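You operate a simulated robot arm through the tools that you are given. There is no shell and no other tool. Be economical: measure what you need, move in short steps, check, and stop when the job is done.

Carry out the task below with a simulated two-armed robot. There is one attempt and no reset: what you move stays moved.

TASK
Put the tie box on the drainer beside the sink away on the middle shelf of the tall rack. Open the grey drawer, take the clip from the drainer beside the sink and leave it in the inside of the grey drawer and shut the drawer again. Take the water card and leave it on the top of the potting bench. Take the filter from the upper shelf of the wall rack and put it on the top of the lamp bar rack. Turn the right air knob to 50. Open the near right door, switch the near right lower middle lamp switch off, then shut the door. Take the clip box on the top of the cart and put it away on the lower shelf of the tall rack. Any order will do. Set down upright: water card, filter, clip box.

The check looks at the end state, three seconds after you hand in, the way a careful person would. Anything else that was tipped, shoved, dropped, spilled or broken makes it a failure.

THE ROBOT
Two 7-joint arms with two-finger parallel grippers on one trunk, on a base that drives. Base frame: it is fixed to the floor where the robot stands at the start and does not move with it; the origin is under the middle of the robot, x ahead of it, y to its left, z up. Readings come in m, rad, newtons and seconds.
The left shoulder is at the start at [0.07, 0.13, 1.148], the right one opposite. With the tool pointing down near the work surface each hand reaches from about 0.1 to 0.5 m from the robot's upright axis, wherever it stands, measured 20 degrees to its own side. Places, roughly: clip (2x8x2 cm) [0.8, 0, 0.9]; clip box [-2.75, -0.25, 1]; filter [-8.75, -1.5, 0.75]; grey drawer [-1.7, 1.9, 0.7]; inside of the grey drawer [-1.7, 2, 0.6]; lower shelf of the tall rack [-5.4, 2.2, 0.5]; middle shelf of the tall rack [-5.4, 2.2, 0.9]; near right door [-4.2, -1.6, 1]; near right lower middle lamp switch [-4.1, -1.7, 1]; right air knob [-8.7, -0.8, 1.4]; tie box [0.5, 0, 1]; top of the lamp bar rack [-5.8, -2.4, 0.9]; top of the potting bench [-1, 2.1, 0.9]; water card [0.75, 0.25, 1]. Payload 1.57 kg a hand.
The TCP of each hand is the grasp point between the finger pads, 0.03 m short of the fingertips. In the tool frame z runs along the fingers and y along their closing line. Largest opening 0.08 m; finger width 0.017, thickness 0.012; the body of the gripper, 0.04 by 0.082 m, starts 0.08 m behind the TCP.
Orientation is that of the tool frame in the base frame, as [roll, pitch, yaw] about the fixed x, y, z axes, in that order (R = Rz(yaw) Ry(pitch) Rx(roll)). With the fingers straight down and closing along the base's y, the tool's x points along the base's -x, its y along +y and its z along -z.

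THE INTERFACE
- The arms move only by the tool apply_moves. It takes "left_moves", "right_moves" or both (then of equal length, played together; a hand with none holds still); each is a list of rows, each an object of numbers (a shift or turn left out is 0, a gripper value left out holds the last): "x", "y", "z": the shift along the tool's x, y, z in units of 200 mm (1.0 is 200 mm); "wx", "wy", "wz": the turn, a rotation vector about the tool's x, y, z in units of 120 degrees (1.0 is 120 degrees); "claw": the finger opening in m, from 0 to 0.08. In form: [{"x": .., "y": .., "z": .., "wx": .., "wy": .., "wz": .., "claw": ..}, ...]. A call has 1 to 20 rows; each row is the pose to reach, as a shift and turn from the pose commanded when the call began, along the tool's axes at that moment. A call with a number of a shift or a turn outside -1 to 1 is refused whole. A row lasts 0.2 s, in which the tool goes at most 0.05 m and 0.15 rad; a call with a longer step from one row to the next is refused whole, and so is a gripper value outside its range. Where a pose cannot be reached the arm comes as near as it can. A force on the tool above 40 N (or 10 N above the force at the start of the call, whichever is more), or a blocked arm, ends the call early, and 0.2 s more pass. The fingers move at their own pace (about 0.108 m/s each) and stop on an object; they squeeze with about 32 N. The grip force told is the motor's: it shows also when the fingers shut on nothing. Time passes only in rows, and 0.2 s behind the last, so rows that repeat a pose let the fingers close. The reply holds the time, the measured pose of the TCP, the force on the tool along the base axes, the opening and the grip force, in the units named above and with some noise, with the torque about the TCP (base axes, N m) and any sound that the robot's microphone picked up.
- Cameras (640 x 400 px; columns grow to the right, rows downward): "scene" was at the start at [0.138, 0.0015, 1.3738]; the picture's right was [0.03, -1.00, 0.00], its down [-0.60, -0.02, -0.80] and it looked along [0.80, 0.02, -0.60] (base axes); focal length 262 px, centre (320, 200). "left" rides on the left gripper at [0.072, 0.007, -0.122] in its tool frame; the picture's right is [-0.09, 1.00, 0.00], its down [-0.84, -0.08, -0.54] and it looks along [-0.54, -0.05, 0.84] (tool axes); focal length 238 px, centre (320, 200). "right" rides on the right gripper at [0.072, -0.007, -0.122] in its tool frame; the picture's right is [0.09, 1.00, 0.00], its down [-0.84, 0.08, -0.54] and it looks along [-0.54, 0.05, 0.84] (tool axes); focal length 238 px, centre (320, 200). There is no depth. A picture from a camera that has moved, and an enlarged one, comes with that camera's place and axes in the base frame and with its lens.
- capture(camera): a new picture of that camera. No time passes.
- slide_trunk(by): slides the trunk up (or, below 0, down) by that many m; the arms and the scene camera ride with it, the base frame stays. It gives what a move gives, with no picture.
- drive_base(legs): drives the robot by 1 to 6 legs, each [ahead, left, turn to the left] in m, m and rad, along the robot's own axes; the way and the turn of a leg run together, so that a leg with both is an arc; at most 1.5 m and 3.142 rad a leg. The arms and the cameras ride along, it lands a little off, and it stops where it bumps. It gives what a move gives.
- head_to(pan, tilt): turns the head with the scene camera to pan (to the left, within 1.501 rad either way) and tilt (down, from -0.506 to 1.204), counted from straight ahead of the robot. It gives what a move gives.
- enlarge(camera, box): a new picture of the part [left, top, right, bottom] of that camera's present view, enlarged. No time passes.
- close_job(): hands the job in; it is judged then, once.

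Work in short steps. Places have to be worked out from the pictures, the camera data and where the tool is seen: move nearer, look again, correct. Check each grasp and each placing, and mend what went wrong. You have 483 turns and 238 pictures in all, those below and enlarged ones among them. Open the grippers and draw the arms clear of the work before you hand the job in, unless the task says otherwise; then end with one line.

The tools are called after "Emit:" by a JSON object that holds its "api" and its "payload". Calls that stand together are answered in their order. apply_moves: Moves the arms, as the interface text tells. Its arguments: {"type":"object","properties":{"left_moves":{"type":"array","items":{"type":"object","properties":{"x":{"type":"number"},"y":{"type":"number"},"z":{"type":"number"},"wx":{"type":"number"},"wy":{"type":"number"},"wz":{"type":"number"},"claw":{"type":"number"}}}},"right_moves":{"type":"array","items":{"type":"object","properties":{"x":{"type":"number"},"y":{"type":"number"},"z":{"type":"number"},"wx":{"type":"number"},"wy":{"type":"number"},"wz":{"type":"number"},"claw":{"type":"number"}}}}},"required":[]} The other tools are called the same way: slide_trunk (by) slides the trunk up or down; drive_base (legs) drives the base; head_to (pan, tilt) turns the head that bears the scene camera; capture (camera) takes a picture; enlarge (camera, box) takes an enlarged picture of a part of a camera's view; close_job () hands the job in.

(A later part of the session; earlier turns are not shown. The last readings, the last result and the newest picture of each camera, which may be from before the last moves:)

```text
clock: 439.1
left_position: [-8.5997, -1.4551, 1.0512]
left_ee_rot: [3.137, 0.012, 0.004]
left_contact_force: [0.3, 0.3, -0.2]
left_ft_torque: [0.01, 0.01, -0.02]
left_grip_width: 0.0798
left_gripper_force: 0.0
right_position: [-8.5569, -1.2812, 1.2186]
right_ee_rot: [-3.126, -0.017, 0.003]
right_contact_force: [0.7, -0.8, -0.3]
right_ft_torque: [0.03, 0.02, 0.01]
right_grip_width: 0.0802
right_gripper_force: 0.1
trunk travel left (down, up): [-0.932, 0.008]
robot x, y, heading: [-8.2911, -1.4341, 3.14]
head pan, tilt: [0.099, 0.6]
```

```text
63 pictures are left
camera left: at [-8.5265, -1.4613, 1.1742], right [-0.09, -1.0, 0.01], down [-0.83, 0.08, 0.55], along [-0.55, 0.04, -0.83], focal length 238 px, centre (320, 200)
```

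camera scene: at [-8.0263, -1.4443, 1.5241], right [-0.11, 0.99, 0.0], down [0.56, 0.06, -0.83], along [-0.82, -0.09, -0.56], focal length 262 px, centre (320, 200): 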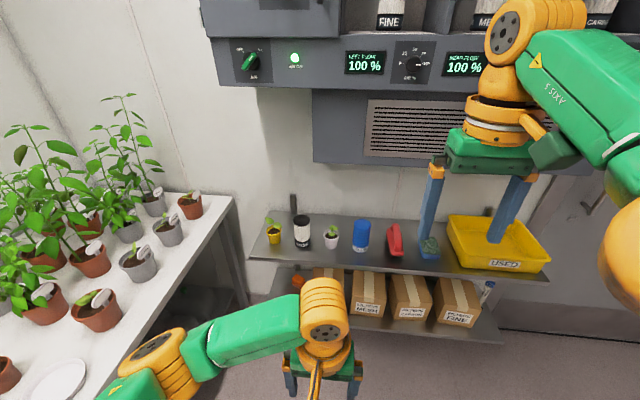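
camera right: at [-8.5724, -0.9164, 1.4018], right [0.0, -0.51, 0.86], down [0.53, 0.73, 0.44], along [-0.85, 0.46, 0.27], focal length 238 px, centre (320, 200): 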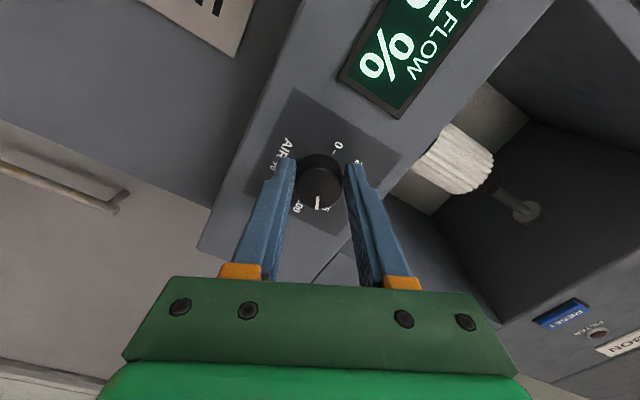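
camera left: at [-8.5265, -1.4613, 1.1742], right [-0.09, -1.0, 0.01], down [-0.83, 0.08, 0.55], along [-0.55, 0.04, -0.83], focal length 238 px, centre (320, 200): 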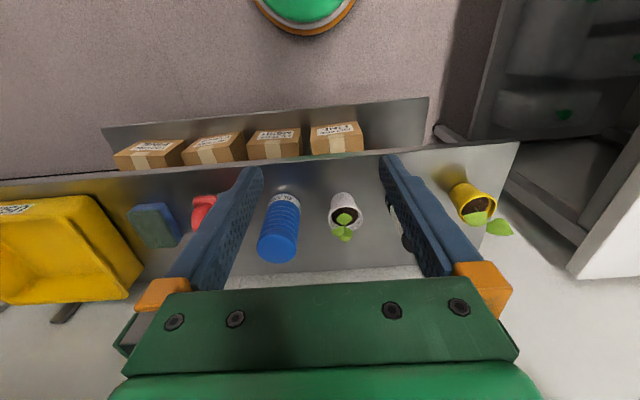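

Move the left hand over toward the filter.

Emit:
{"api": "apply_moves", "payload": {"left_moves": [{"x": -0.12, "y": 0.14}, {"x": -0.24, "y": 0.28}, {"x": -0.36, "y": 0.42}, {"x": -0.48, "y": 0.56}, {"x": -0.6, "y": 0.68}]}}

Emit:
{"api": "capture", "payload": {"camera": "left"}}

```text
clock: 440.3
left_position: [-8.7231, -1.5939, 1.0523]
left_ee_rot: [3.138, 0.008, 0.005]
left_contact_force: [0.1, 0.4, 0.5]
left_ft_torque: [0.01, -0.02, 0.01]
left_grip_width: 0.0798
left_gripper_force: 0.1
right_position: [-8.5595, -1.282, 1.2177]
right_ee_rot: [-3.123, -0.021, 0.002]
right_contact_force: [-0.1, 0.1, 0.6]
right_ft_torque: [0.0, 0.0, 0.02]
right_grip_width: 0.08
right_gripper_force: 0.1
trunk travel left (down, up): [-0.932, 0.008]
robot x, y, heading: [-8.2958, -1.4355, 3.138]
head pan, tilt: [0.099, 0.6]
```

```text
62 pictures are left
camera left: at [-8.6499, -1.5994, 1.1741], right [-0.09, -1.0, 0.0], down [-0.83, 0.08, 0.55], along [-0.55, 0.04, -0.84], focal length 238 px, centre (320, 200)
```

left: 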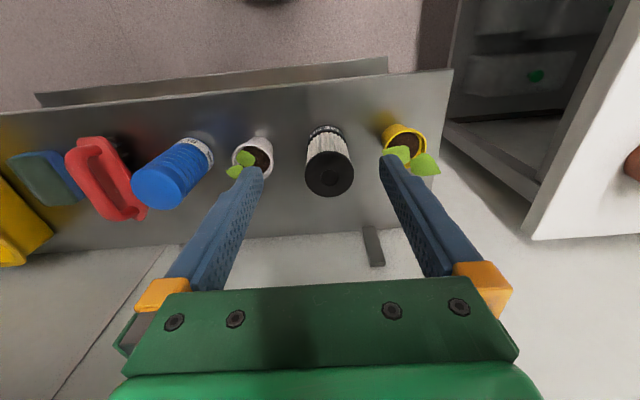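

The filter's cap is at ≈(−8.78, −1.602). Centre over it and lower with the trunk.

Emit:
{"api": "apply_moves", "payload": {"left_moves": [{"x": -0.14, "y": 0.02}, {"x": -0.285, "y": 0.04}, {"x": -0.285, "y": 0.04}]}}

Emit:
{"api": "slide_trunk", "payload": {"by": -0.09}}

Emit:
{"api": "capture", "payload": {"camera": "left"}}

```text
clock: 441.1
left_position: [-8.7771, -1.5988, 1.0539]
left_ee_rot: [3.138, 0.011, 0.004]
left_contact_force: [0.3, 0.0, 0.5]
left_ft_torque: [-0.03, 0.02, 0.0]
left_grip_width: 0.08
left_gripper_force: 0.0
right_position: [-8.5606, -1.2816, 1.2187]
right_ee_rot: [-3.127, -0.02, 0.001]
right_contact_force: [0.0, -0.6, -0.2]
right_ft_torque: [-0.01, 0.0, 0.01]
right_grip_width: 0.08
right_gripper_force: 0.0
trunk travel left (down, up): [-0.932, 0.008]
robot x, y, heading: [-8.2944, -1.4341, 3.137]
head pan, tilt: [0.099, 0.6]
```

```text
clock: 442.4
left_position: [-8.7778, -1.5978, 0.9621]
left_ee_rot: [3.137, 0.008, 0.003]
left_contact_force: [0.2, -1.0, -0.4]
left_ft_torque: [0.01, 0.01, 0.0]
left_grip_width: 0.0798
left_gripper_force: 0.1
right_position: [-8.559, -1.2792, 1.1287]
right_ee_rot: [-3.127, -0.018, 0.002]
right_contact_force: [0.5, -0.9, -0.2]
right_ft_torque: [0.01, 0.02, -0.01]
right_grip_width: 0.0803
right_gripper_force: 0.1
trunk travel left (down, up): [-0.842, 0.098]
robot x, y, heading: [-8.2922, -1.434, 3.14]
head pan, tilt: [0.099, 0.6]
```

```text
61 pictures are left
camera left: at [-8.7052, -1.6046, 1.0848], right [-0.09, -1.0, 0.01], down [-0.83, 0.08, 0.55], along [-0.55, 0.04, -0.84], focal length 238 px, centre (320, 200)
```

left: 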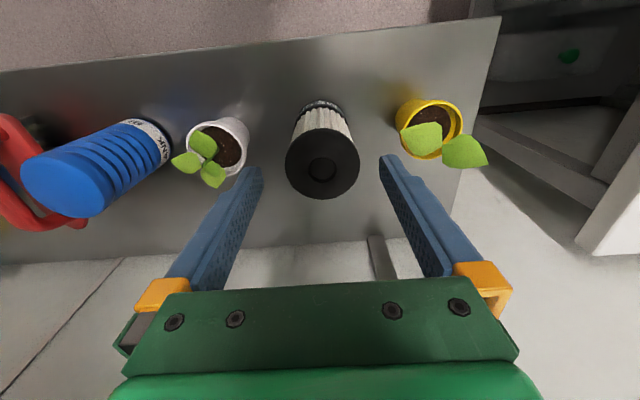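

Cap top z≈0.92, centred within 4 mm. Lower 6.5 cm and grip.

Emit:
{"api": "slide_trunk", "payload": {"by": -0.065}}

Emit:
{"api": "apply_moves", "payload": {"left_moves": [{"y": 0.02}, {"y": 0.02, "claw": 0.0}, {"y": 0.02, "claw": 0.0}, {"y": 0.02, "claw": 0.0}]}}

Emit:
{"api": "slide_trunk", "payload": {"by": 0.15}}

Emit:
{"api": "capture", "payload": {"camera": "left"}}

```text
clock: 443.4
left_position: [-8.7767, -1.5985, 0.8973]
left_ee_rot: [3.136, 0.01, 0.004]
left_contact_force: [-0.3, -0.2, -0.1]
left_ft_torque: [-0.02, 0.0, 0.01]
left_grip_width: 0.0799
left_gripper_force: 0.1
right_position: [-8.5604, -1.2801, 1.0626]
right_ee_rot: [-3.126, -0.02, 0.002]
right_contact_force: [0.5, 0.2, 1.0]
right_ft_torque: [0.01, -0.02, 0.04]
right_grip_width: 0.08
right_gripper_force: 0.0
trunk travel left (down, up): [-0.777, 0.163]
robot x, y, heading: [-8.2915, -1.4355, 3.137]
head pan, tilt: [0.099, 0.6]
```

```text
clock: 444.4
left_position: [-8.7777, -1.6035, 0.897]
left_ee_rot: [3.136, 0.009, 0.003]
left_contact_force: [-2.1, 0.9, 3.6]
left_ft_torque: [0.16, 0.32, 0.02]
left_grip_width: 0.0609
left_gripper_force: 32.2
right_position: [-8.5602, -1.2796, 1.0636]
right_ee_rot: [-3.127, -0.019, 0.001]
right_contact_force: [0.0, 0.2, -0.3]
right_ft_torque: [-0.03, 0.0, -0.02]
right_grip_width: 0.0798
right_gripper_force: 0.0
trunk travel left (down, up): [-0.777, 0.163]
robot x, y, heading: [-8.2926, -1.4392, 3.135]
head pan, tilt: [0.099, 0.6]
```

```text
clock: 446.1
left_position: [-8.7779, -1.6025, 1.0474]
left_ee_rot: [3.136, 0.008, 0.002]
left_contact_force: [1.2, -0.2, -0.9]
left_ft_torque: [-0.01, -0.02, -0.02]
left_grip_width: 0.0611
left_gripper_force: 32.0
right_position: [-8.5608, -1.2798, 1.2133]
right_ee_rot: [-3.124, -0.021, 0.0]
right_contact_force: [0.1, 0.1, 0.2]
right_ft_torque: [0.01, -0.01, 0.0]
right_grip_width: 0.0799
right_gripper_force: 0.1
trunk travel left (down, up): [-0.927, 0.013]
robot x, y, heading: [-8.295, -1.4388, 3.139]
head pan, tilt: [0.099, 0.6]
```

```text
60 pictures are left
camera left: at [-8.7056, -1.6087, 1.1697], right [-0.09, -1.0, 0.01], down [-0.83, 0.08, 0.55], along [-0.55, 0.04, -0.84], focal length 238 px, centre (320, 200)
```

left: 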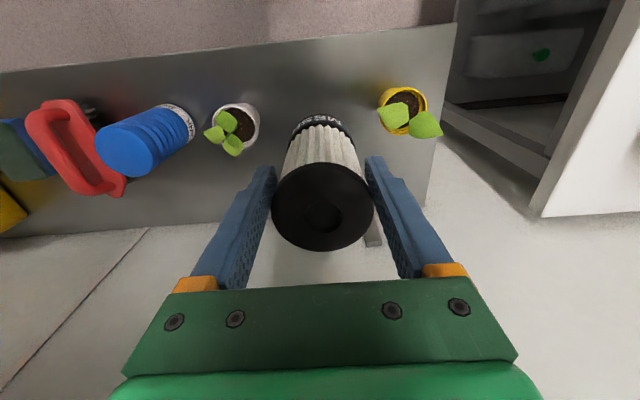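

The filter is held (61 mm) and lifted. Back out, move clear of the plant bench, turn to −y and look toward the lamp bar rack.

Emit:
{"api": "drive_base", "payload": {"legs": [[-0.6, 0, 0], [-1.0, -0.7, 0], [0, 0, 1.571]]}}

Emit:
{"api": "head_to", "payload": {"pan": 0.6, "tilt": 0.3}}

Emit:
{"api": "capture", "payload": {"camera": "scene"}}

```text
clock: 459.1
left_position: [-6.5277, -1.2446, 1.0469]
left_ee_rot: [3.137, 0.009, 1.528]
left_contact_force: [0.3, -0.4, -1.7]
left_ft_torque: [0.03, -0.01, -0.01]
left_grip_width: 0.0601
left_gripper_force: 31.4
right_position: [-6.8407, -1.0112, 1.2122]
right_ee_rot: [-3.127, -0.022, 1.525]
right_contact_force: [-0.3, -1.5, -0.3]
right_ft_torque: [0.03, -0.04, -0.02]
right_grip_width: 0.08
right_gripper_force: 0.0
trunk travel left (down, up): [-0.927, 0.013]
robot x, y, heading: [-6.6712, -0.7519, -1.622]
head pan, tilt: [0.099, 0.6]
```

```text
clock: 460.1
left_position: [-6.5286, -1.2437, 1.0483]
left_ee_rot: [3.136, 0.009, 1.528]
left_contact_force: [0.4, 0.0, -2.6]
left_ft_torque: [0.01, -0.01, -0.01]
left_grip_width: 0.0603
left_gripper_force: 31.9
right_position: [-6.8403, -1.0108, 1.2135]
right_ee_rot: [-3.127, -0.02, 1.525]
right_contact_force: [0.0, -1.3, 0.0]
right_ft_torque: [0.03, 0.0, 0.01]
right_grip_width: 0.08
right_gripper_force: 0.0
trunk travel left (down, up): [-0.927, 0.013]
robot x, y, heading: [-6.675, -0.7515, -1.623]
head pan, tilt: [0.6, 0.3]
```

```text
59 pictures are left
camera scene: at [-6.6273, -0.8812, 1.5464], right [-0.85, -0.52, 0.0], down [-0.15, 0.25, -0.95], along [0.5, -0.81, -0.3], focal length 262 px, centre (320, 200)
```

scene: 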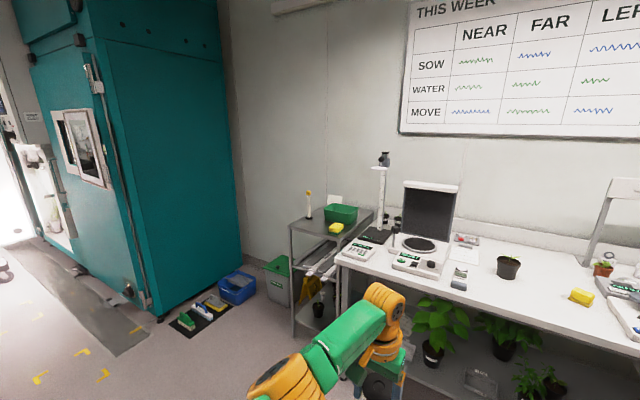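

The lamp bar rack is the grey trolley with bars; zoom on its top.

Emit:
{"api": "enlarge", "payload": {"camera": "scene", "box": [275, 180, 395, 300]}}

```text
3.33 times, centred on (335, 240) of scene
camera zoom: at [-6.6273, -0.8812, 1.5464], right [-0.85, -0.52, 0.0], down [-0.15, 0.25, -0.95], along [0.5, -0.81, -0.3], focal length 873 px, centre (270, 67)
```

zoom: 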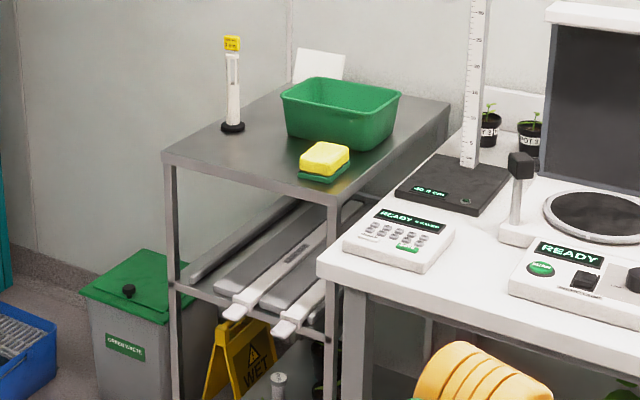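

Free spot on its top at ≈(−5.77, −2.17); surface z≈0.88. Drive in front of it.

Emit:
{"api": "drive_base", "payload": {"legs": [[0, 0.77, 0.05], [0.75, 0, 0]]}}

Emit:
{"api": "head_to", "payload": {"pan": 0.1, "tilt": 0.7}}

Emit:
{"api": "capture", "payload": {"camera": "scene"}}

```text
clock: 467.9
left_position: [-5.7447, -2.0146, 1.048]
left_ee_rot: [3.137, 0.011, 1.561]
left_contact_force: [0.2, -0.4, -1.0]
left_ft_torque: [0.02, 0.03, 0.0]
left_grip_width: 0.0599
left_gripper_force: 32.0
right_position: [-6.0633, -1.7919, 1.2136]
right_ee_rot: [-3.128, -0.019, 1.558]
right_contact_force: [0.3, -0.6, 0.0]
right_ft_torque: [-0.03, -0.01, 0.04]
right_grip_width: 0.08
right_gripper_force: 0.1
trunk travel left (down, up): [-0.927, 0.013]
robot x, y, heading: [-5.9069, -1.5244, -1.587]
head pan, tilt: [0.6, 0.3]
```

```text
clock: 468.9
left_position: [-5.7453, -2.0162, 1.0469]
left_ee_rot: [3.136, 0.008, 1.56]
left_contact_force: [-0.2, -0.5, -1.3]
left_ft_torque: [0.02, 0.02, -0.01]
left_grip_width: 0.0602
left_gripper_force: 31.7
right_position: [-6.0647, -1.7941, 1.2127]
right_ee_rot: [-3.125, -0.022, 1.559]
right_contact_force: [0.0, -0.2, 0.2]
right_ft_torque: [0.0, -0.02, 0.0]
right_grip_width: 0.0799
right_gripper_force: 0.0
trunk travel left (down, up): [-0.927, 0.013]
robot x, y, heading: [-5.906, -1.5251, -1.593]
head pan, tilt: [0.099, 0.7]
```

```text
57 pictures are left
camera scene: at [-5.9004, -1.6638, 1.5104], right [-1.0, -0.08, 0.0], down [-0.05, 0.64, -0.76], along [0.06, -0.76, -0.64], focal length 262 px, centre (320, 200)
```

scene: 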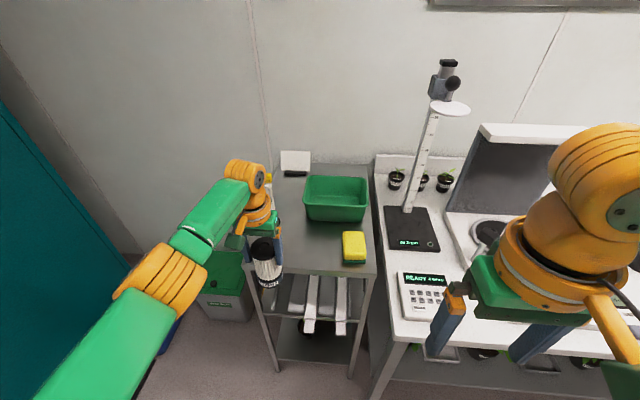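

Drive 17 cm ahead (and 2 cm right) so the filter hangs over the free spot, then check.

Emit:
{"api": "drive_base", "payload": {"legs": [[0.165, -0.025, 0.015]]}}

Emit:
{"api": "capture", "payload": {"camera": "left"}}

Emit:
{"api": "capture", "payload": {"camera": "scene"}}

```text
clock: 470.3
left_position: [-5.7653, -2.1752, 1.0484]
left_ee_rot: [3.138, 0.013, 1.574]
left_contact_force: [0.0, 0.0, -2.0]
left_ft_torque: [-0.02, 0.0, -0.01]
left_grip_width: 0.0603
left_gripper_force: 32.0
right_position: [-6.0872, -1.9564, 1.2148]
right_ee_rot: [-3.124, -0.018, 1.574]
right_contact_force: [-0.5, 0.5, -0.4]
right_ft_torque: [-0.02, 0.02, -0.01]
right_grip_width: 0.08
right_gripper_force: 0.0
trunk travel left (down, up): [-0.927, 0.013]
robot x, y, heading: [-5.936, -1.6909, -1.578]
head pan, tilt: [0.099, 0.7]
```

```text
56 pictures are left
camera left: at [-5.7591, -2.1015, 1.1712], right [1.0, -0.09, 0.01], down [-0.08, -0.83, 0.55], along [-0.04, -0.55, -0.83], focal length 238 px, centre (320, 200)
```

left: 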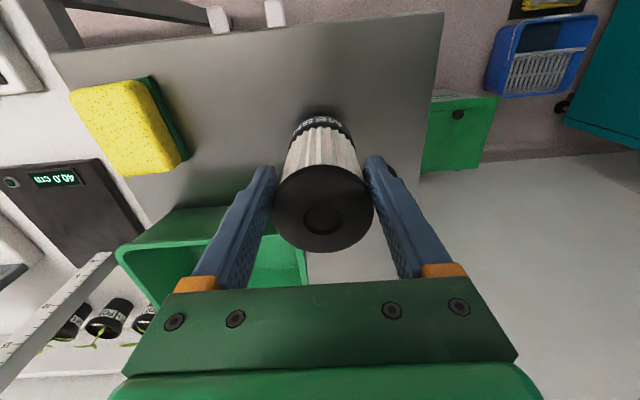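

```text
55 pictures are left
camera scene: at [-5.9246, -1.8231, 1.5108], right [-1.0, -0.1, 0.0], down [-0.06, 0.64, -0.77], along [0.07, -0.76, -0.64], focal length 262 px, centre (320, 200)
```

scene: 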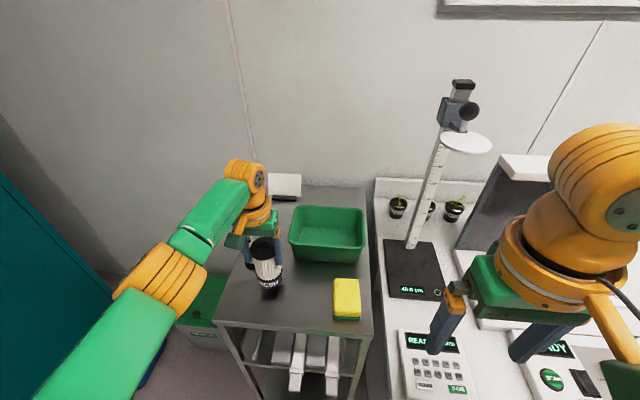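

The filter hangs over the free area left of the sponge. Lower with the trunk to just above, then finely.

Emit:
{"api": "slide_trunk", "payload": {"by": -0.045}}

Emit:
{"api": "apply_moves", "payload": {"left_moves": [{"z": 0.025}, {"z": 0.05}, {"z": 0.075}]}}

```text
clock: 471.2
left_position: [-5.764, -2.1798, 0.9995]
left_ee_rot: [3.137, 0.003, 1.575]
left_contact_force: [-0.5, -1.2, 0.2]
left_ft_torque: [0.01, 0.01, -0.01]
left_grip_width: 0.0
left_gripper_force: 21.3
right_position: [-6.0878, -1.9636, 1.1655]
right_ee_rot: [-3.126, -0.023, 1.571]
right_contact_force: [-0.8, -0.7, 0.1]
right_ft_torque: [0.06, 0.0, 0.0]
right_grip_width: 0.0801
right_gripper_force: 0.0
trunk travel left (down, up): [-0.882, 0.058]
robot x, y, heading: [-5.9337, -1.692, -1.576]
head pan, tilt: [0.099, 0.7]
```

```text
clock: 472.0
left_position: [-5.7649, -2.1788, 0.9886]
left_ee_rot: [3.137, 0.008, 1.574]
left_contact_force: [-0.4, -0.4, -0.2]
left_ft_torque: [0.0, 0.0, -0.02]
left_grip_width: 0.0002
left_gripper_force: 21.0
right_position: [-6.088, -1.9613, 1.1671]
right_ee_rot: [-3.128, -0.02, 1.572]
right_contact_force: [-0.2, -0.6, -0.5]
right_ft_torque: [0.0, 0.01, 0.01]
right_grip_width: 0.08
right_gripper_force: 0.1
trunk travel left (down, up): [-0.882, 0.058]
robot x, y, heading: [-5.9323, -1.6922, -1.574]
head pan, tilt: [0.099, 0.7]
```

The gripper has closed to zero: the filter slipped out. Look at once.

Emit:
{"api": "capture", "payload": {"camera": "left"}}

Emit:
{"api": "capture", "payload": {"camera": "scene"}}

```text
54 pictures are left
camera left: at [-5.7597, -2.1057, 1.1098], right [1.0, -0.09, 0.01], down [-0.08, -0.83, 0.55], along [-0.04, -0.55, -0.84], focal length 238 px, centre (320, 200)
```

left: 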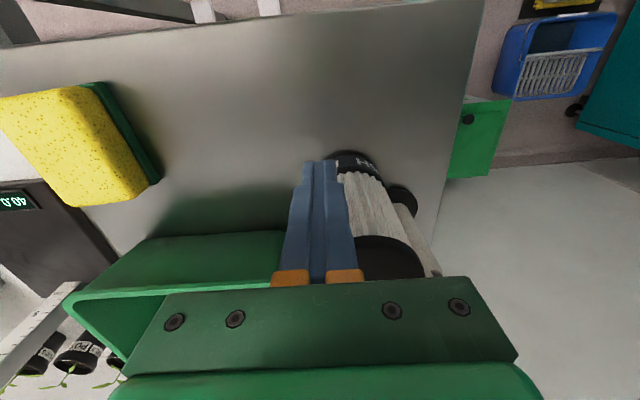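

```text
53 pictures are left
camera scene: at [-5.9254, -1.8286, 1.4653], right [-1.0, -0.1, 0.0], down [-0.06, 0.64, -0.76], along [0.07, -0.76, -0.64], focal length 262 px, centre (320, 200)
```

scene: 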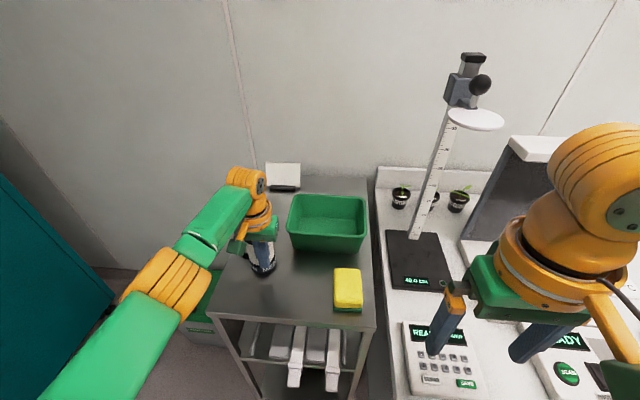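

The filter seems to be on the rack top next to the fingers. Raise the hand straight up and look.

Emit:
{"api": "apply_moves", "payload": {"left_moves": [{"z": -0.1}, {"z": -0.25}, {"z": -0.4}, {"z": -0.55}]}}

Emit:
{"api": "capture", "payload": {"camera": "left"}}

```text
clock: 473.0
left_position: [-5.7649, -2.1778, 1.0996]
left_ee_rot: [3.137, 0.012, 1.575]
left_contact_force: [0.2, -0.1, 0.9]
left_ft_torque: [0.02, -0.01, 0.01]
left_grip_width: 0.0
left_gripper_force: 21.0
right_position: [-6.0871, -1.9601, 1.1685]
right_ee_rot: [-3.125, -0.018, 1.573]
right_contact_force: [-0.5, -0.5, -0.1]
right_ft_torque: [-0.01, 0.03, 0.03]
right_grip_width: 0.08
right_gripper_force: 0.2
trunk travel left (down, up): [-0.882, 0.058]
robot x, y, heading: [-5.9346, -1.6902, -1.576]
head pan, tilt: [0.099, 0.7]
```

```text
52 pictures are left
camera left: at [-5.7598, -2.1039, 1.221], right [1.0, -0.09, 0.01], down [-0.08, -0.83, 0.55], along [-0.04, -0.55, -0.84], focal length 238 px, centre (320, 200)
```

left: 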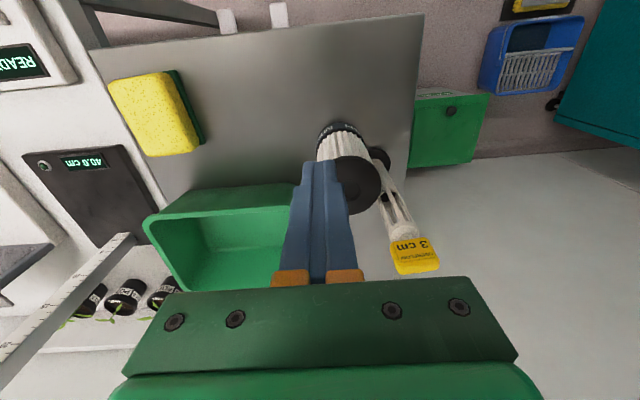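

By luck the filter stands upright at (−5.733, −2.225), and the gauge beside it is where it was. Raise and back away to verify from the side.

Emit:
{"api": "slide_trunk", "payload": {"by": 0.055}}

Emit:
{"api": "drive_base", "payload": {"legs": [[-0.5, 0, 0]]}}

Emit:
{"api": "enlarge", "payload": {"camera": "scene", "box": [220, 100, 420, 225]}}

```text
clock: 473.9
left_position: [-5.7655, -2.178, 1.1523]
left_ee_rot: [3.137, 0.008, 1.574]
left_contact_force: [-0.3, 0.3, -0.1]
left_ft_torque: [-0.02, -0.03, 0.01]
left_grip_width: 0.0001
left_gripper_force: 20.9
right_position: [-6.0878, -1.96, 1.2232]
right_ee_rot: [-3.126, -0.018, 1.572]
right_contact_force: [0.6, -0.2, -0.7]
right_ft_torque: [0.0, 0.01, -0.01]
right_grip_width: 0.0798
right_gripper_force: 0.1
trunk travel left (down, up): [-0.937, 0.003]
robot x, y, heading: [-5.933, -1.6916, -1.574]
head pan, tilt: [0.099, 0.7]
```

```text
clock: 476.9
left_position: [-5.7659, -1.6786, 1.1521]
left_ee_rot: [3.136, 0.008, 1.573]
left_contact_force: [-0.2, 0.4, 0.3]
left_ft_torque: [-0.02, 0.0, 0.02]
left_grip_width: 0.0003
left_gripper_force: 21.1
right_position: [-6.0864, -1.4593, 1.2229]
right_ee_rot: [-3.126, -0.02, 1.569]
right_contact_force: [-0.7, -0.8, 0.5]
right_ft_torque: [0.04, -0.01, -0.04]
right_grip_width: 0.0801
right_gripper_force: 0.1
trunk travel left (down, up): [-0.937, 0.003]
robot x, y, heading: [-5.9329, -1.188, -1.578]
head pan, tilt: [0.099, 0.7]
```

```text
3.20 times, centred on (320, 162) of scene
camera zoom: at [-5.9234, -1.3281, 1.5201], right [-1.0, -0.09, 0.0], down [-0.06, 0.64, -0.76], along [0.07, -0.76, -0.65], focal length 838 px, centre (320, 320)
```

zoom: 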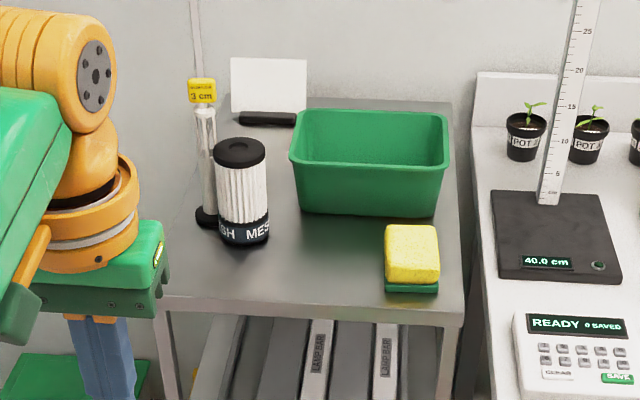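

The filter stands upright and the gauge is untouched. Now go to the near right door.

Emit:
{"api": "drive_base", "payload": {"legs": [[-0.65, 0, 0], [0, 1.5, 0]]}}

Emit:
{"api": "head_to", "payload": {"pan": 0.1, "tilt": 0.3}}

Emit:
{"api": "capture", "payload": {"camera": "scene"}}

```text
clock: 487.5
left_position: [-4.2826, -1.058, 1.1532]
left_ee_rot: [3.136, 0.008, 1.544]
left_contact_force: [0.8, 1.0, -0.6]
left_ft_torque: [0.0, 0.04, 0.04]
left_grip_width: 0.0
left_gripper_force: 21.5
right_position: [-4.5977, -0.8311, 1.2232]
right_ee_rot: [-3.125, -0.02, 1.541]
right_contact_force: [-0.2, -0.3, -0.8]
right_ft_torque: [0.04, -0.04, 0.0]
right_grip_width: 0.0801
right_gripper_force: 0.1
trunk travel left (down, up): [-0.937, 0.003]
robot x, y, heading: [-4.4334, -0.5673, -1.604]
head pan, tilt: [0.099, 0.7]
```

```text
clock: 488.4
left_position: [-4.2804, -1.0596, 1.1532]
left_ee_rot: [3.137, 0.008, 1.546]
left_contact_force: [0.0, 0.5, 0.4]
left_ft_torque: [0.03, 0.0, -0.01]
left_grip_width: 0.0002
left_gripper_force: 21.1
right_position: [-4.5964, -0.8316, 1.2231]
right_ee_rot: [-3.127, -0.021, 1.541]
right_contact_force: [0.0, 0.3, 0.2]
right_ft_torque: [0.02, 0.01, -0.01]
right_grip_width: 0.08
right_gripper_force: 0.1
trunk travel left (down, up): [-0.937, 0.003]
robot x, y, heading: [-4.4361, -0.5754, -1.606]
head pan, tilt: [0.099, 0.3]
```

```text
50 pictures are left
camera scene: at [-4.4293, -0.7125, 1.5565], right [-1.0, -0.07, 0.0], down [-0.02, 0.3, -0.95], along [0.06, -0.95, -0.3], focal length 262 px, centre (320, 200)
```

scene: 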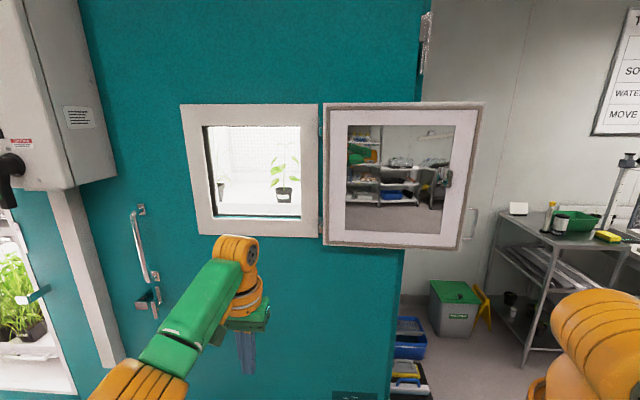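

Emit:
{"api": "enlarge", "payload": {"camera": "scene", "box": [90, 180, 230, 340]}}

```text
2.50 times, centred on (160, 260) of scene
camera zoom: at [-4.4293, -0.7125, 1.5565], right [-1.0, -0.07, 0.0], down [-0.02, 0.3, -0.95], along [0.06, -0.95, -0.3], focal length 655 px, centre (720, 50)
```

zoom: 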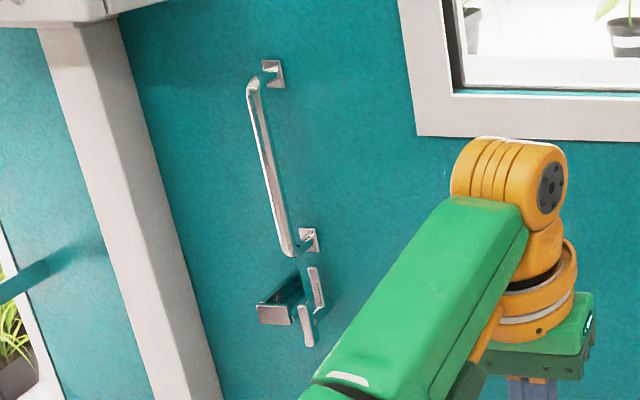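

The door's bar handle is on its left (x≈−3.75), hinge at x≈−4.75. Shift in front of the handle and point the left hand horizontally at it.

Emit:
{"api": "drive_base", "payload": {"legs": [[0, 0.53, 0.035]]}}

Emit:
{"api": "apply_moves", "payload": {"left_moves": [{"wy": -0.068, "claw": 0.08}, {"wy": -0.136}, {"wy": -0.204}, {"wy": -0.272}, {"wy": -0.34}, {"wy": -0.408}, {"wy": -0.476}, {"wy": -0.544}, {"wy": -0.612}, {"wy": -0.68}, {"wy": -0.75}]}}

Emit:
{"api": "capture", "payload": {"camera": "left"}}

Emit:
{"api": "capture", "payload": {"camera": "scene"}}

```text
clock: 491.4
left_position: [-3.7381, -1.061, 1.1538]
left_ee_rot: [3.136, 0.008, 1.586]
left_contact_force: [0.6, -0.3, 1.0]
left_ft_torque: [0.01, -0.03, 0.01]
left_grip_width: 0.0003
left_gripper_force: 21.3
right_position: [-4.0632, -0.8446, 1.2233]
right_ee_rot: [-3.128, -0.019, 1.581]
right_contact_force: [-0.1, -0.5, 0.1]
right_ft_torque: [-0.02, -0.05, -0.01]
right_grip_width: 0.0801
right_gripper_force: 0.1
trunk travel left (down, up): [-0.937, 0.003]
robot x, y, heading: [-3.9099, -0.5785, -1.562]
head pan, tilt: [0.099, 0.3]
```

```text
clock: 493.8
left_position: [-3.7365, -1.059, 1.1532]
left_ee_rot: [0.482, 1.558, -1.075]
left_contact_force: [-0.8, 0.2, -0.3]
left_ft_torque: [0.0, 0.01, 0.03]
left_grip_width: 0.0801
left_gripper_force: 0.1
right_position: [-4.0615, -0.8453, 1.2226]
right_ee_rot: [-3.125, -0.019, 1.582]
right_contact_force: [0.1, -0.5, 1.1]
right_ft_torque: [-0.01, 0.04, 0.02]
right_grip_width: 0.08
right_gripper_force: 0.1
trunk travel left (down, up): [-0.937, 0.003]
robot x, y, heading: [-3.9102, -0.5752, -1.569]
head pan, tilt: [0.099, 0.3]
```

```text
48 pictures are left
camera left: at [-3.7321, -0.9378, 1.0808], right [1.0, 0.01, 0.1], down [-0.09, 0.55, 0.83], along [-0.04, -0.84, 0.55], focal length 238 px, centre (320, 200)
```

left: 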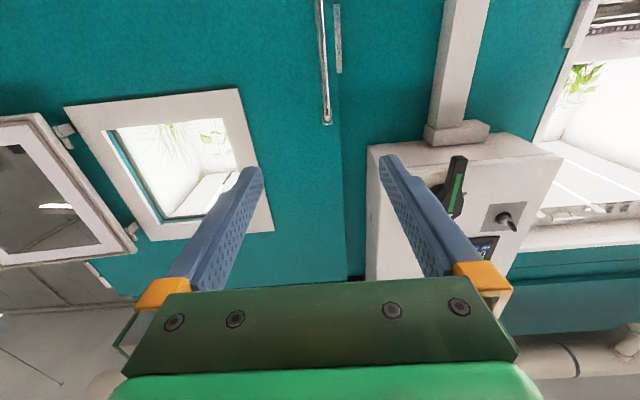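

```text
47 pictures are left
camera scene: at [-3.9002, -0.7191, 1.5566], right [-0.99, -0.11, 0.0], down [-0.03, 0.29, -0.96], along [0.1, -0.95, -0.3], focal length 262 px, centre (320, 200)
```

scene: 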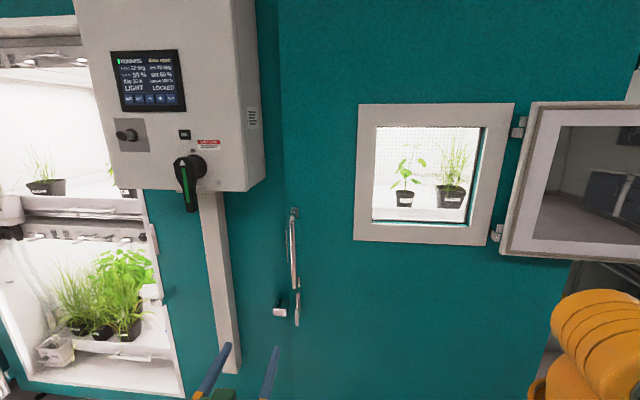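

The bar is at (−3.725, −1.534), from z 0.97 to 1.25. Drive 30 cm ahead and look with the hand camera.

Emit:
{"api": "drive_base", "payload": {"legs": [[0.3, 0.01, 0]]}}

Emit:
{"api": "capture", "payload": {"camera": "left"}}

```text
clock: 495.9
left_position: [-3.7239, -1.3581, 1.1543]
left_ee_rot: [0.377, 1.559, -1.179]
left_contact_force: [-0.7, -0.3, 0.4]
left_ft_torque: [0.03, 0.02, 0.0]
left_grip_width: 0.0802
left_gripper_force: 0.0
right_position: [-4.049, -1.1429, 1.2228]
right_ee_rot: [-3.126, -0.018, 1.584]
right_contact_force: [0.2, 0.7, -0.7]
right_ft_torque: [-0.02, -0.01, 0.0]
right_grip_width: 0.0802
right_gripper_force: 0.1
trunk travel left (down, up): [-0.937, 0.003]
robot x, y, heading: [-3.9006, -0.8717, -1.562]
head pan, tilt: [0.099, 0.3]
```

```text
46 pictures are left
camera left: at [-3.7188, -1.2365, 1.0818], right [1.0, 0.02, 0.1], down [-0.09, 0.55, 0.83], along [-0.04, -0.83, 0.55], focal length 238 px, centre (320, 200)
```

left: 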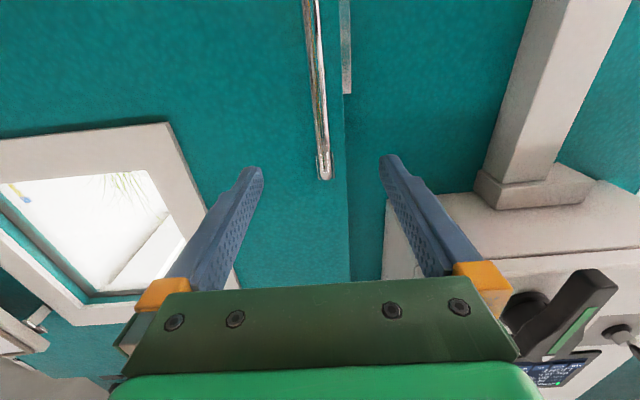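

The bar is centred between the fingers. Advance 16 cm and grip it.

Emit:
{"api": "apply_moves", "payload": {"left_moves": [{"z": 0.2, "claw": 0.06}, {"z": 0.4}, {"z": 0.6}, {"z": 0.72}, {"z": 0.8}, {"z": 0.8, "claw": 0.0}, {"z": 0.8, "claw": 0.0}, {"z": 0.8, "claw": 0.0}]}}

Emit:
{"api": "capture", "payload": {"camera": "left"}}

```text
clock: 497.7
left_position: [-3.7219, -1.5203, 1.1561]
left_ee_rot: [0.282, 1.56, -1.272]
left_contact_force: [2.8, -2.2, 2.2]
left_ft_torque: [-0.21, 0.13, 0.09]
left_grip_width: 0.0193
left_gripper_force: 33.8
right_position: [-4.0467, -1.1475, 1.224]
right_ee_rot: [-3.124, -0.019, 1.584]
right_contact_force: [0.5, 0.1, 0.0]
right_ft_torque: [0.05, -0.02, -0.02]
right_grip_width: 0.0801
right_gripper_force: 0.2
trunk travel left (down, up): [-0.937, 0.003]
robot x, y, heading: [-3.9019, -0.8737, -1.565]
head pan, tilt: [0.099, 0.3]
```

```text
45 pictures are left
camera left: at [-3.7156, -1.3983, 1.0837], right [1.0, 0.02, 0.1], down [-0.09, 0.55, 0.83], along [-0.04, -0.84, 0.55], focal length 238 px, centre (320, 200)
```

left: 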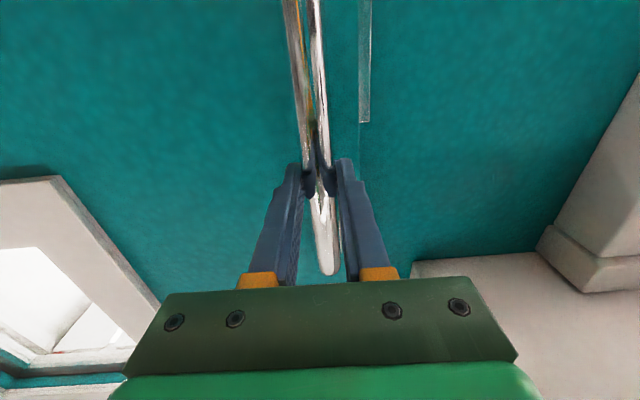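

Gripped. Pull the door by backing the base along its arc, first 13 cm.

Emit:
{"api": "drive_base", "payload": {"legs": [[-0.12, -0.008, 0]]}}

Emit:
{"api": "capture", "payload": {"camera": "scene"}}

```text
clock: 498.9
left_position: [-3.7336, -1.4083, 1.1529]
left_ee_rot: [0.728, 1.562, -0.829]
left_contact_force: [-5.5, -2.2, -8.0]
left_ft_torque: [-0.82, 0.2, 0.09]
left_grip_width: 0.0198
left_gripper_force: 33.7
right_position: [-4.0594, -1.0345, 1.2212]
right_ee_rot: [-3.126, -0.027, 1.583]
right_contact_force: [0.5, -0.1, -0.5]
right_ft_torque: [0.02, -0.01, -0.02]
right_grip_width: 0.0799
right_gripper_force: 0.1
trunk travel left (down, up): [-0.937, 0.003]
robot x, y, heading: [-3.9086, -0.7602, -1.559]
head pan, tilt: [0.099, 0.3]
```

```text
44 pictures are left
camera scene: at [-3.898, -0.9109, 1.5559], right [-0.99, -0.11, 0.0], down [-0.03, 0.3, -0.95], along [0.1, -0.95, -0.3], focal length 262 px, centre (320, 200)
```

scene: 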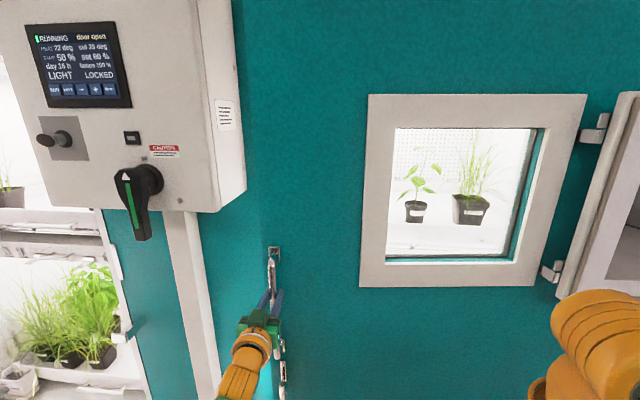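

The door is moving with the handle. Continue along the arc.

Emit:
{"api": "drive_base", "payload": {"legs": [[-0.286, -0.082, 0]]}}

Emit:
{"api": "drive_base", "payload": {"legs": [[-0.27, -0.185, 0]]}}

Emit:
{"api": "capture", "payload": {"camera": "scene"}}

```text
clock: 500.9
left_position: [-3.8285, -1.1292, 1.1535]
left_ee_rot: [1.168, 1.552, -0.392]
left_contact_force: [-28.1, -16.0, -3.6]
left_ft_torque: [-0.67, 0.52, -0.12]
left_grip_width: 0.0199
left_gripper_force: 33.4
right_position: [-4.1544, -0.7547, 1.2185]
right_ee_rot: [-3.138, -0.032, 1.583]
right_contact_force: [-0.7, -0.6, 0.4]
right_ft_torque: [0.02, 0.01, -0.02]
right_grip_width: 0.08
right_gripper_force: 0.1
trunk travel left (down, up): [-0.937, 0.003]
robot x, y, heading: [-3.9896, -0.475, -1.564]
head pan, tilt: [0.099, 0.3]
```

```text
clock: 503.1
left_position: [-4.0211, -0.8613, 1.1539]
left_ee_rot: [1.024, 1.552, -0.546]
left_contact_force: [-24.0, -26.4, 6.8]
left_ft_torque: [-0.21, 0.56, -0.52]
left_grip_width: 0.0198
left_gripper_force: 33.7
right_position: [-4.3435, -0.4847, 1.2181]
right_ee_rot: [-3.136, -0.033, 1.572]
right_contact_force: [0.9, -0.2, -0.4]
right_ft_torque: [0.0, -0.01, 0.01]
right_grip_width: 0.08
right_gripper_force: 0.0
trunk travel left (down, up): [-0.937, 0.003]
robot x, y, heading: [-4.1764, -0.203, -1.576]
head pan, tilt: [0.099, 0.3]
```

```text
43 pictures are left
camera scene: at [-4.1833, -0.3652, 1.5547], right [-1.0, -0.1, -0.01], down [-0.02, 0.31, -0.95], along [0.09, -0.95, -0.31], focal length 262 px, centre (320, 200)
```

scene: 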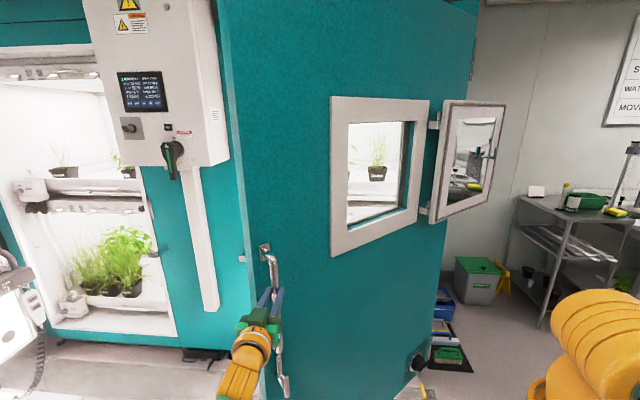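

Door at ~45°. From the track the hinge is at (−4.77, −1.62), radius 1.06 m. Continue to about 75°.

Emit:
{"api": "drive_base", "payload": {"legs": [[-0.21, -0.3, 0]]}}

Emit:
{"api": "drive_base", "payload": {"legs": [[-0.065, -0.2, 0]]}}

Emit:
{"api": "capture", "payload": {"camera": "scene"}}

```text
clock: 505.5
left_position: [-4.3088, -0.6425, 1.1563]
left_ee_rot: [0.309, 1.553, -1.261]
left_contact_force: [-0.4, -0.4, -0.3]
left_ft_torque: [0.0, 0.02, 0.02]
left_grip_width: 0.0
left_gripper_force: 21.2
right_position: [-4.6304, -0.2649, 1.2207]
right_ee_rot: [-3.127, -0.026, 1.57]
right_contact_force: [0.0, -0.9, 0.3]
right_ft_torque: [0.01, -0.03, -0.01]
right_grip_width: 0.08
right_gripper_force: 0.1
trunk travel left (down, up): [-0.937, 0.003]
robot x, y, heading: [-4.4744, 0.0113, -1.577]
head pan, tilt: [0.099, 0.3]
```

```text
clock: 507.1
left_position: [-4.5015, -0.5707, 1.1602]
left_ee_rot: [0.052, 1.549, -1.513]
left_contact_force: [0.3, -0.2, 0.3]
left_ft_torque: [-0.02, -0.03, -0.01]
left_grip_width: 0.0
left_gripper_force: 21.3
right_position: [-4.8219, -0.1935, 1.2223]
right_ee_rot: [-3.122, -0.022, 1.575]
right_contact_force: [0.1, -0.5, -0.1]
right_ft_torque: [0.0, 0.04, 0.02]
right_grip_width: 0.08
right_gripper_force: 0.0
trunk travel left (down, up): [-0.937, 0.003]
robot x, y, heading: [-4.6745, 0.074, -1.574]
head pan, tilt: [0.099, 0.3]
```

```text
42 pictures are left
camera scene: at [-4.6594, -0.0701, 1.5563], right [-1.0, -0.1, 0.0], down [-0.03, 0.3, -0.95], along [0.09, -0.95, -0.3], focal length 262 px, centre (320, 200)
```

scene: 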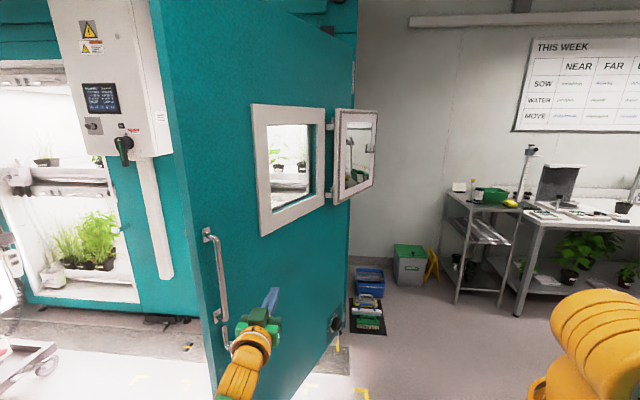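

The grip slipped off at ~50°; the door stays there. I'll go round to its inner side and push it wider with the right hand held forward.

Emit:
{"api": "drive_base", "payload": {"legs": [[-0.2, 0, 0], [0, 0.93, 0]]}}

Emit:
{"api": "apply_moves", "payload": {"right_moves": [{"x": -0.2, "claw": 0.0}, {"x": -0.4}, {"x": -0.6}, {"x": -0.8}, {"x": -1.0}]}}

Emit:
{"api": "drive_base", "payload": {"legs": [[0.6, 0, 0]]}}

Emit:
{"api": "head_to", "payload": {"pan": -0.2, "tilt": 0.5}}

Emit:
{"api": "capture", "payload": {"camera": "scene"}}

```text
clock: 513.1
left_position: [-3.5873, -0.3814, 1.1606]
left_ee_rot: [0.251, 1.548, -1.329]
left_contact_force: [-1.1, 1.0, -0.6]
left_ft_torque: [0.0, 0.03, -0.02]
left_grip_width: 0.0
left_gripper_force: 20.9
right_position: [-3.9031, 0.0007, 1.222]
right_ee_rot: [-3.126, -0.022, 1.56]
right_contact_force: [-0.9, -0.1, 0.0]
right_ft_torque: [-0.01, -0.06, 0.0]
right_grip_width: 0.0801
right_gripper_force: 0.0
trunk travel left (down, up): [-0.937, 0.003]
robot x, y, heading: [-3.748, 0.2673, -1.587]
head pan, tilt: [0.099, 0.3]
```

```text
clock: 514.4
left_position: [-3.5834, -0.3822, 1.1591]
left_ee_rot: [0.11, 1.549, -1.47]
left_contact_force: [-0.1, 0.1, -1.0]
left_ft_torque: [0.0, 0.0, -0.01]
left_grip_width: 0.0
left_gripper_force: 21.1
right_position: [-3.9022, -0.2, 1.2157]
right_ee_rot: [-3.12, -0.021, 1.565]
right_contact_force: [-0.3, 0.2, 0.3]
right_ft_torque: [0.02, -0.03, 0.01]
right_grip_width: 0.0002
right_gripper_force: 21.1
right hand out of reach, approached as far as the arm can: row 5
trunk travel left (down, up): [-0.937, 0.003]
robot x, y, heading: [-3.7487, 0.2662, -1.582]
head pan, tilt: [0.099, 0.3]
```

```text
clock: 517.8
left_position: [-3.5983, -0.9867, 1.1618]
left_ee_rot: [0.195, 1.545, -1.392]
left_contact_force: [0.7, 0.3, 0.7]
left_ft_torque: [0.02, -0.03, 0.03]
left_grip_width: 0.0
left_gripper_force: 20.9
right_position: [-3.9174, -0.8014, 1.2178]
right_ee_rot: [-3.126, -0.02, 1.558]
right_contact_force: [0.2, -0.3, 0.6]
right_ft_torque: [0.0, 0.0, -0.01]
right_grip_width: 0.0
right_gripper_force: 20.9
trunk travel left (down, up): [-0.937, 0.003]
robot x, y, heading: [-3.7523, -0.3412, -1.587]
head pan, tilt: [0.099, 0.3]
```

```text
clock: 518.6
left_position: [-3.5973, -0.9876, 1.1602]
left_ee_rot: [0.21, 1.548, -1.374]
left_contact_force: [0.0, 0.6, -1.1]
left_ft_torque: [0.01, 0.02, 0.03]
left_grip_width: 0.0
left_gripper_force: 21.4
right_position: [-3.9164, -0.8022, 1.2169]
right_ee_rot: [-3.126, -0.021, 1.557]
right_contact_force: [0.5, 1.2, 0.4]
right_ft_torque: [0.01, -0.05, -0.01]
right_grip_width: 0.0002
right_gripper_force: 21.5
trunk travel left (down, up): [-0.937, 0.003]
robot x, y, heading: [-3.7562, -0.3345, -1.584]
head pan, tilt: [-0.201, 0.499]
```

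```text
41 pictures are left
camera scene: at [-3.7764, -0.4797, 1.5382], right [-0.98, 0.22, 0.0], down [0.1, 0.47, -0.88], along [-0.19, -0.86, -0.48], focal length 262 px, centre (320, 200)
```

scene: 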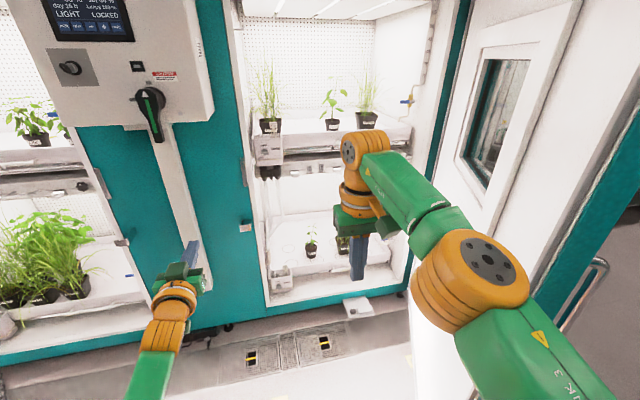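

The inside is visible. Push the door further open by side-stepping right.

Emit:
{"api": "drive_base", "payload": {"legs": [[0, -0.45, 0]]}}

Emit:
{"api": "drive_base", "payload": {"legs": [[0, -0.25, 0]]}}

Emit:
{"api": "capture", "payload": {"camera": "scene"}}

```text
clock: 521.3
left_position: [-4.0483, -0.9821, 1.1576]
left_ee_rot: [0.198, 1.552, -1.387]
left_contact_force: [-0.6, -1.2, -0.4]
left_ft_torque: [-0.02, 0.0, 0.03]
left_grip_width: 0.0001
left_gripper_force: 21.3
right_position: [-4.3642, -0.7966, 1.2163]
right_ee_rot: [-3.125, -0.024, 1.555]
right_contact_force: [-0.4, -0.2, 0.2]
right_ft_torque: [0.03, 0.0, 0.0]
right_grip_width: 0.0
right_gripper_force: 20.8
trunk travel left (down, up): [-0.937, 0.003]
robot x, y, heading: [-4.2062, -0.3302, -1.59]
head pan, tilt: [-0.201, 0.499]
```

```text
clock: 523.1
left_position: [-4.2916, -0.9742, 1.1596]
left_ee_rot: [0.028, 1.548, -1.558]
left_contact_force: [0.2, -0.2, -0.6]
left_ft_torque: [-0.01, 0.01, -0.03]
left_grip_width: 0.0
left_gripper_force: 21.6
right_position: [-4.609, -0.7891, 1.2181]
right_ee_rot: [-3.122, -0.02, 1.556]
right_contact_force: [0.6, 0.3, 0.1]
right_ft_torque: [0.0, 0.04, -0.02]
right_grip_width: 0.0
right_gripper_force: 21.3
trunk travel left (down, up): [-0.937, 0.003]
robot x, y, heading: [-4.4547, -0.3206, -1.588]
head pan, tilt: [-0.201, 0.499]
```

```text
40 pictures are left
camera scene: at [-4.4674, -0.4658, 1.5382], right [-0.98, 0.22, 0.0], down [0.1, 0.47, -0.88], along [-0.19, -0.86, -0.48], focal length 262 px, centre (320, 200)
```

scene: 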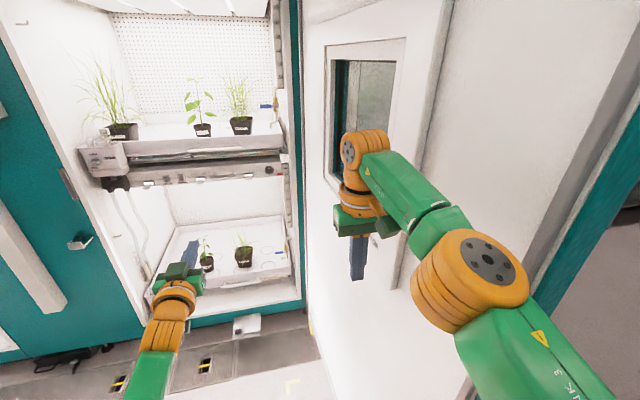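

Door wide open. Zoom on the lamp rail.

Emit:
{"api": "enlarge", "payload": {"camera": "scene", "box": [70, 120, 310, 280]}}

```text
2.50 times, centred on (190, 200) of scene
camera zoom: at [-4.4674, -0.4658, 1.5382], right [-0.98, 0.22, 0.0], down [0.1, 0.47, -0.88], along [-0.19, -0.86, -0.48], focal length 655 px, centre (645, 200)
```

zoom: 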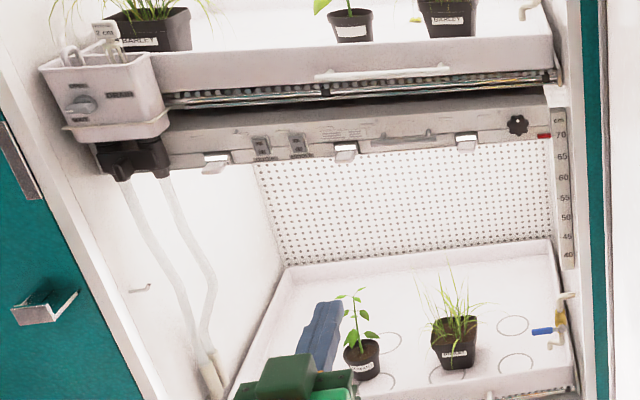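

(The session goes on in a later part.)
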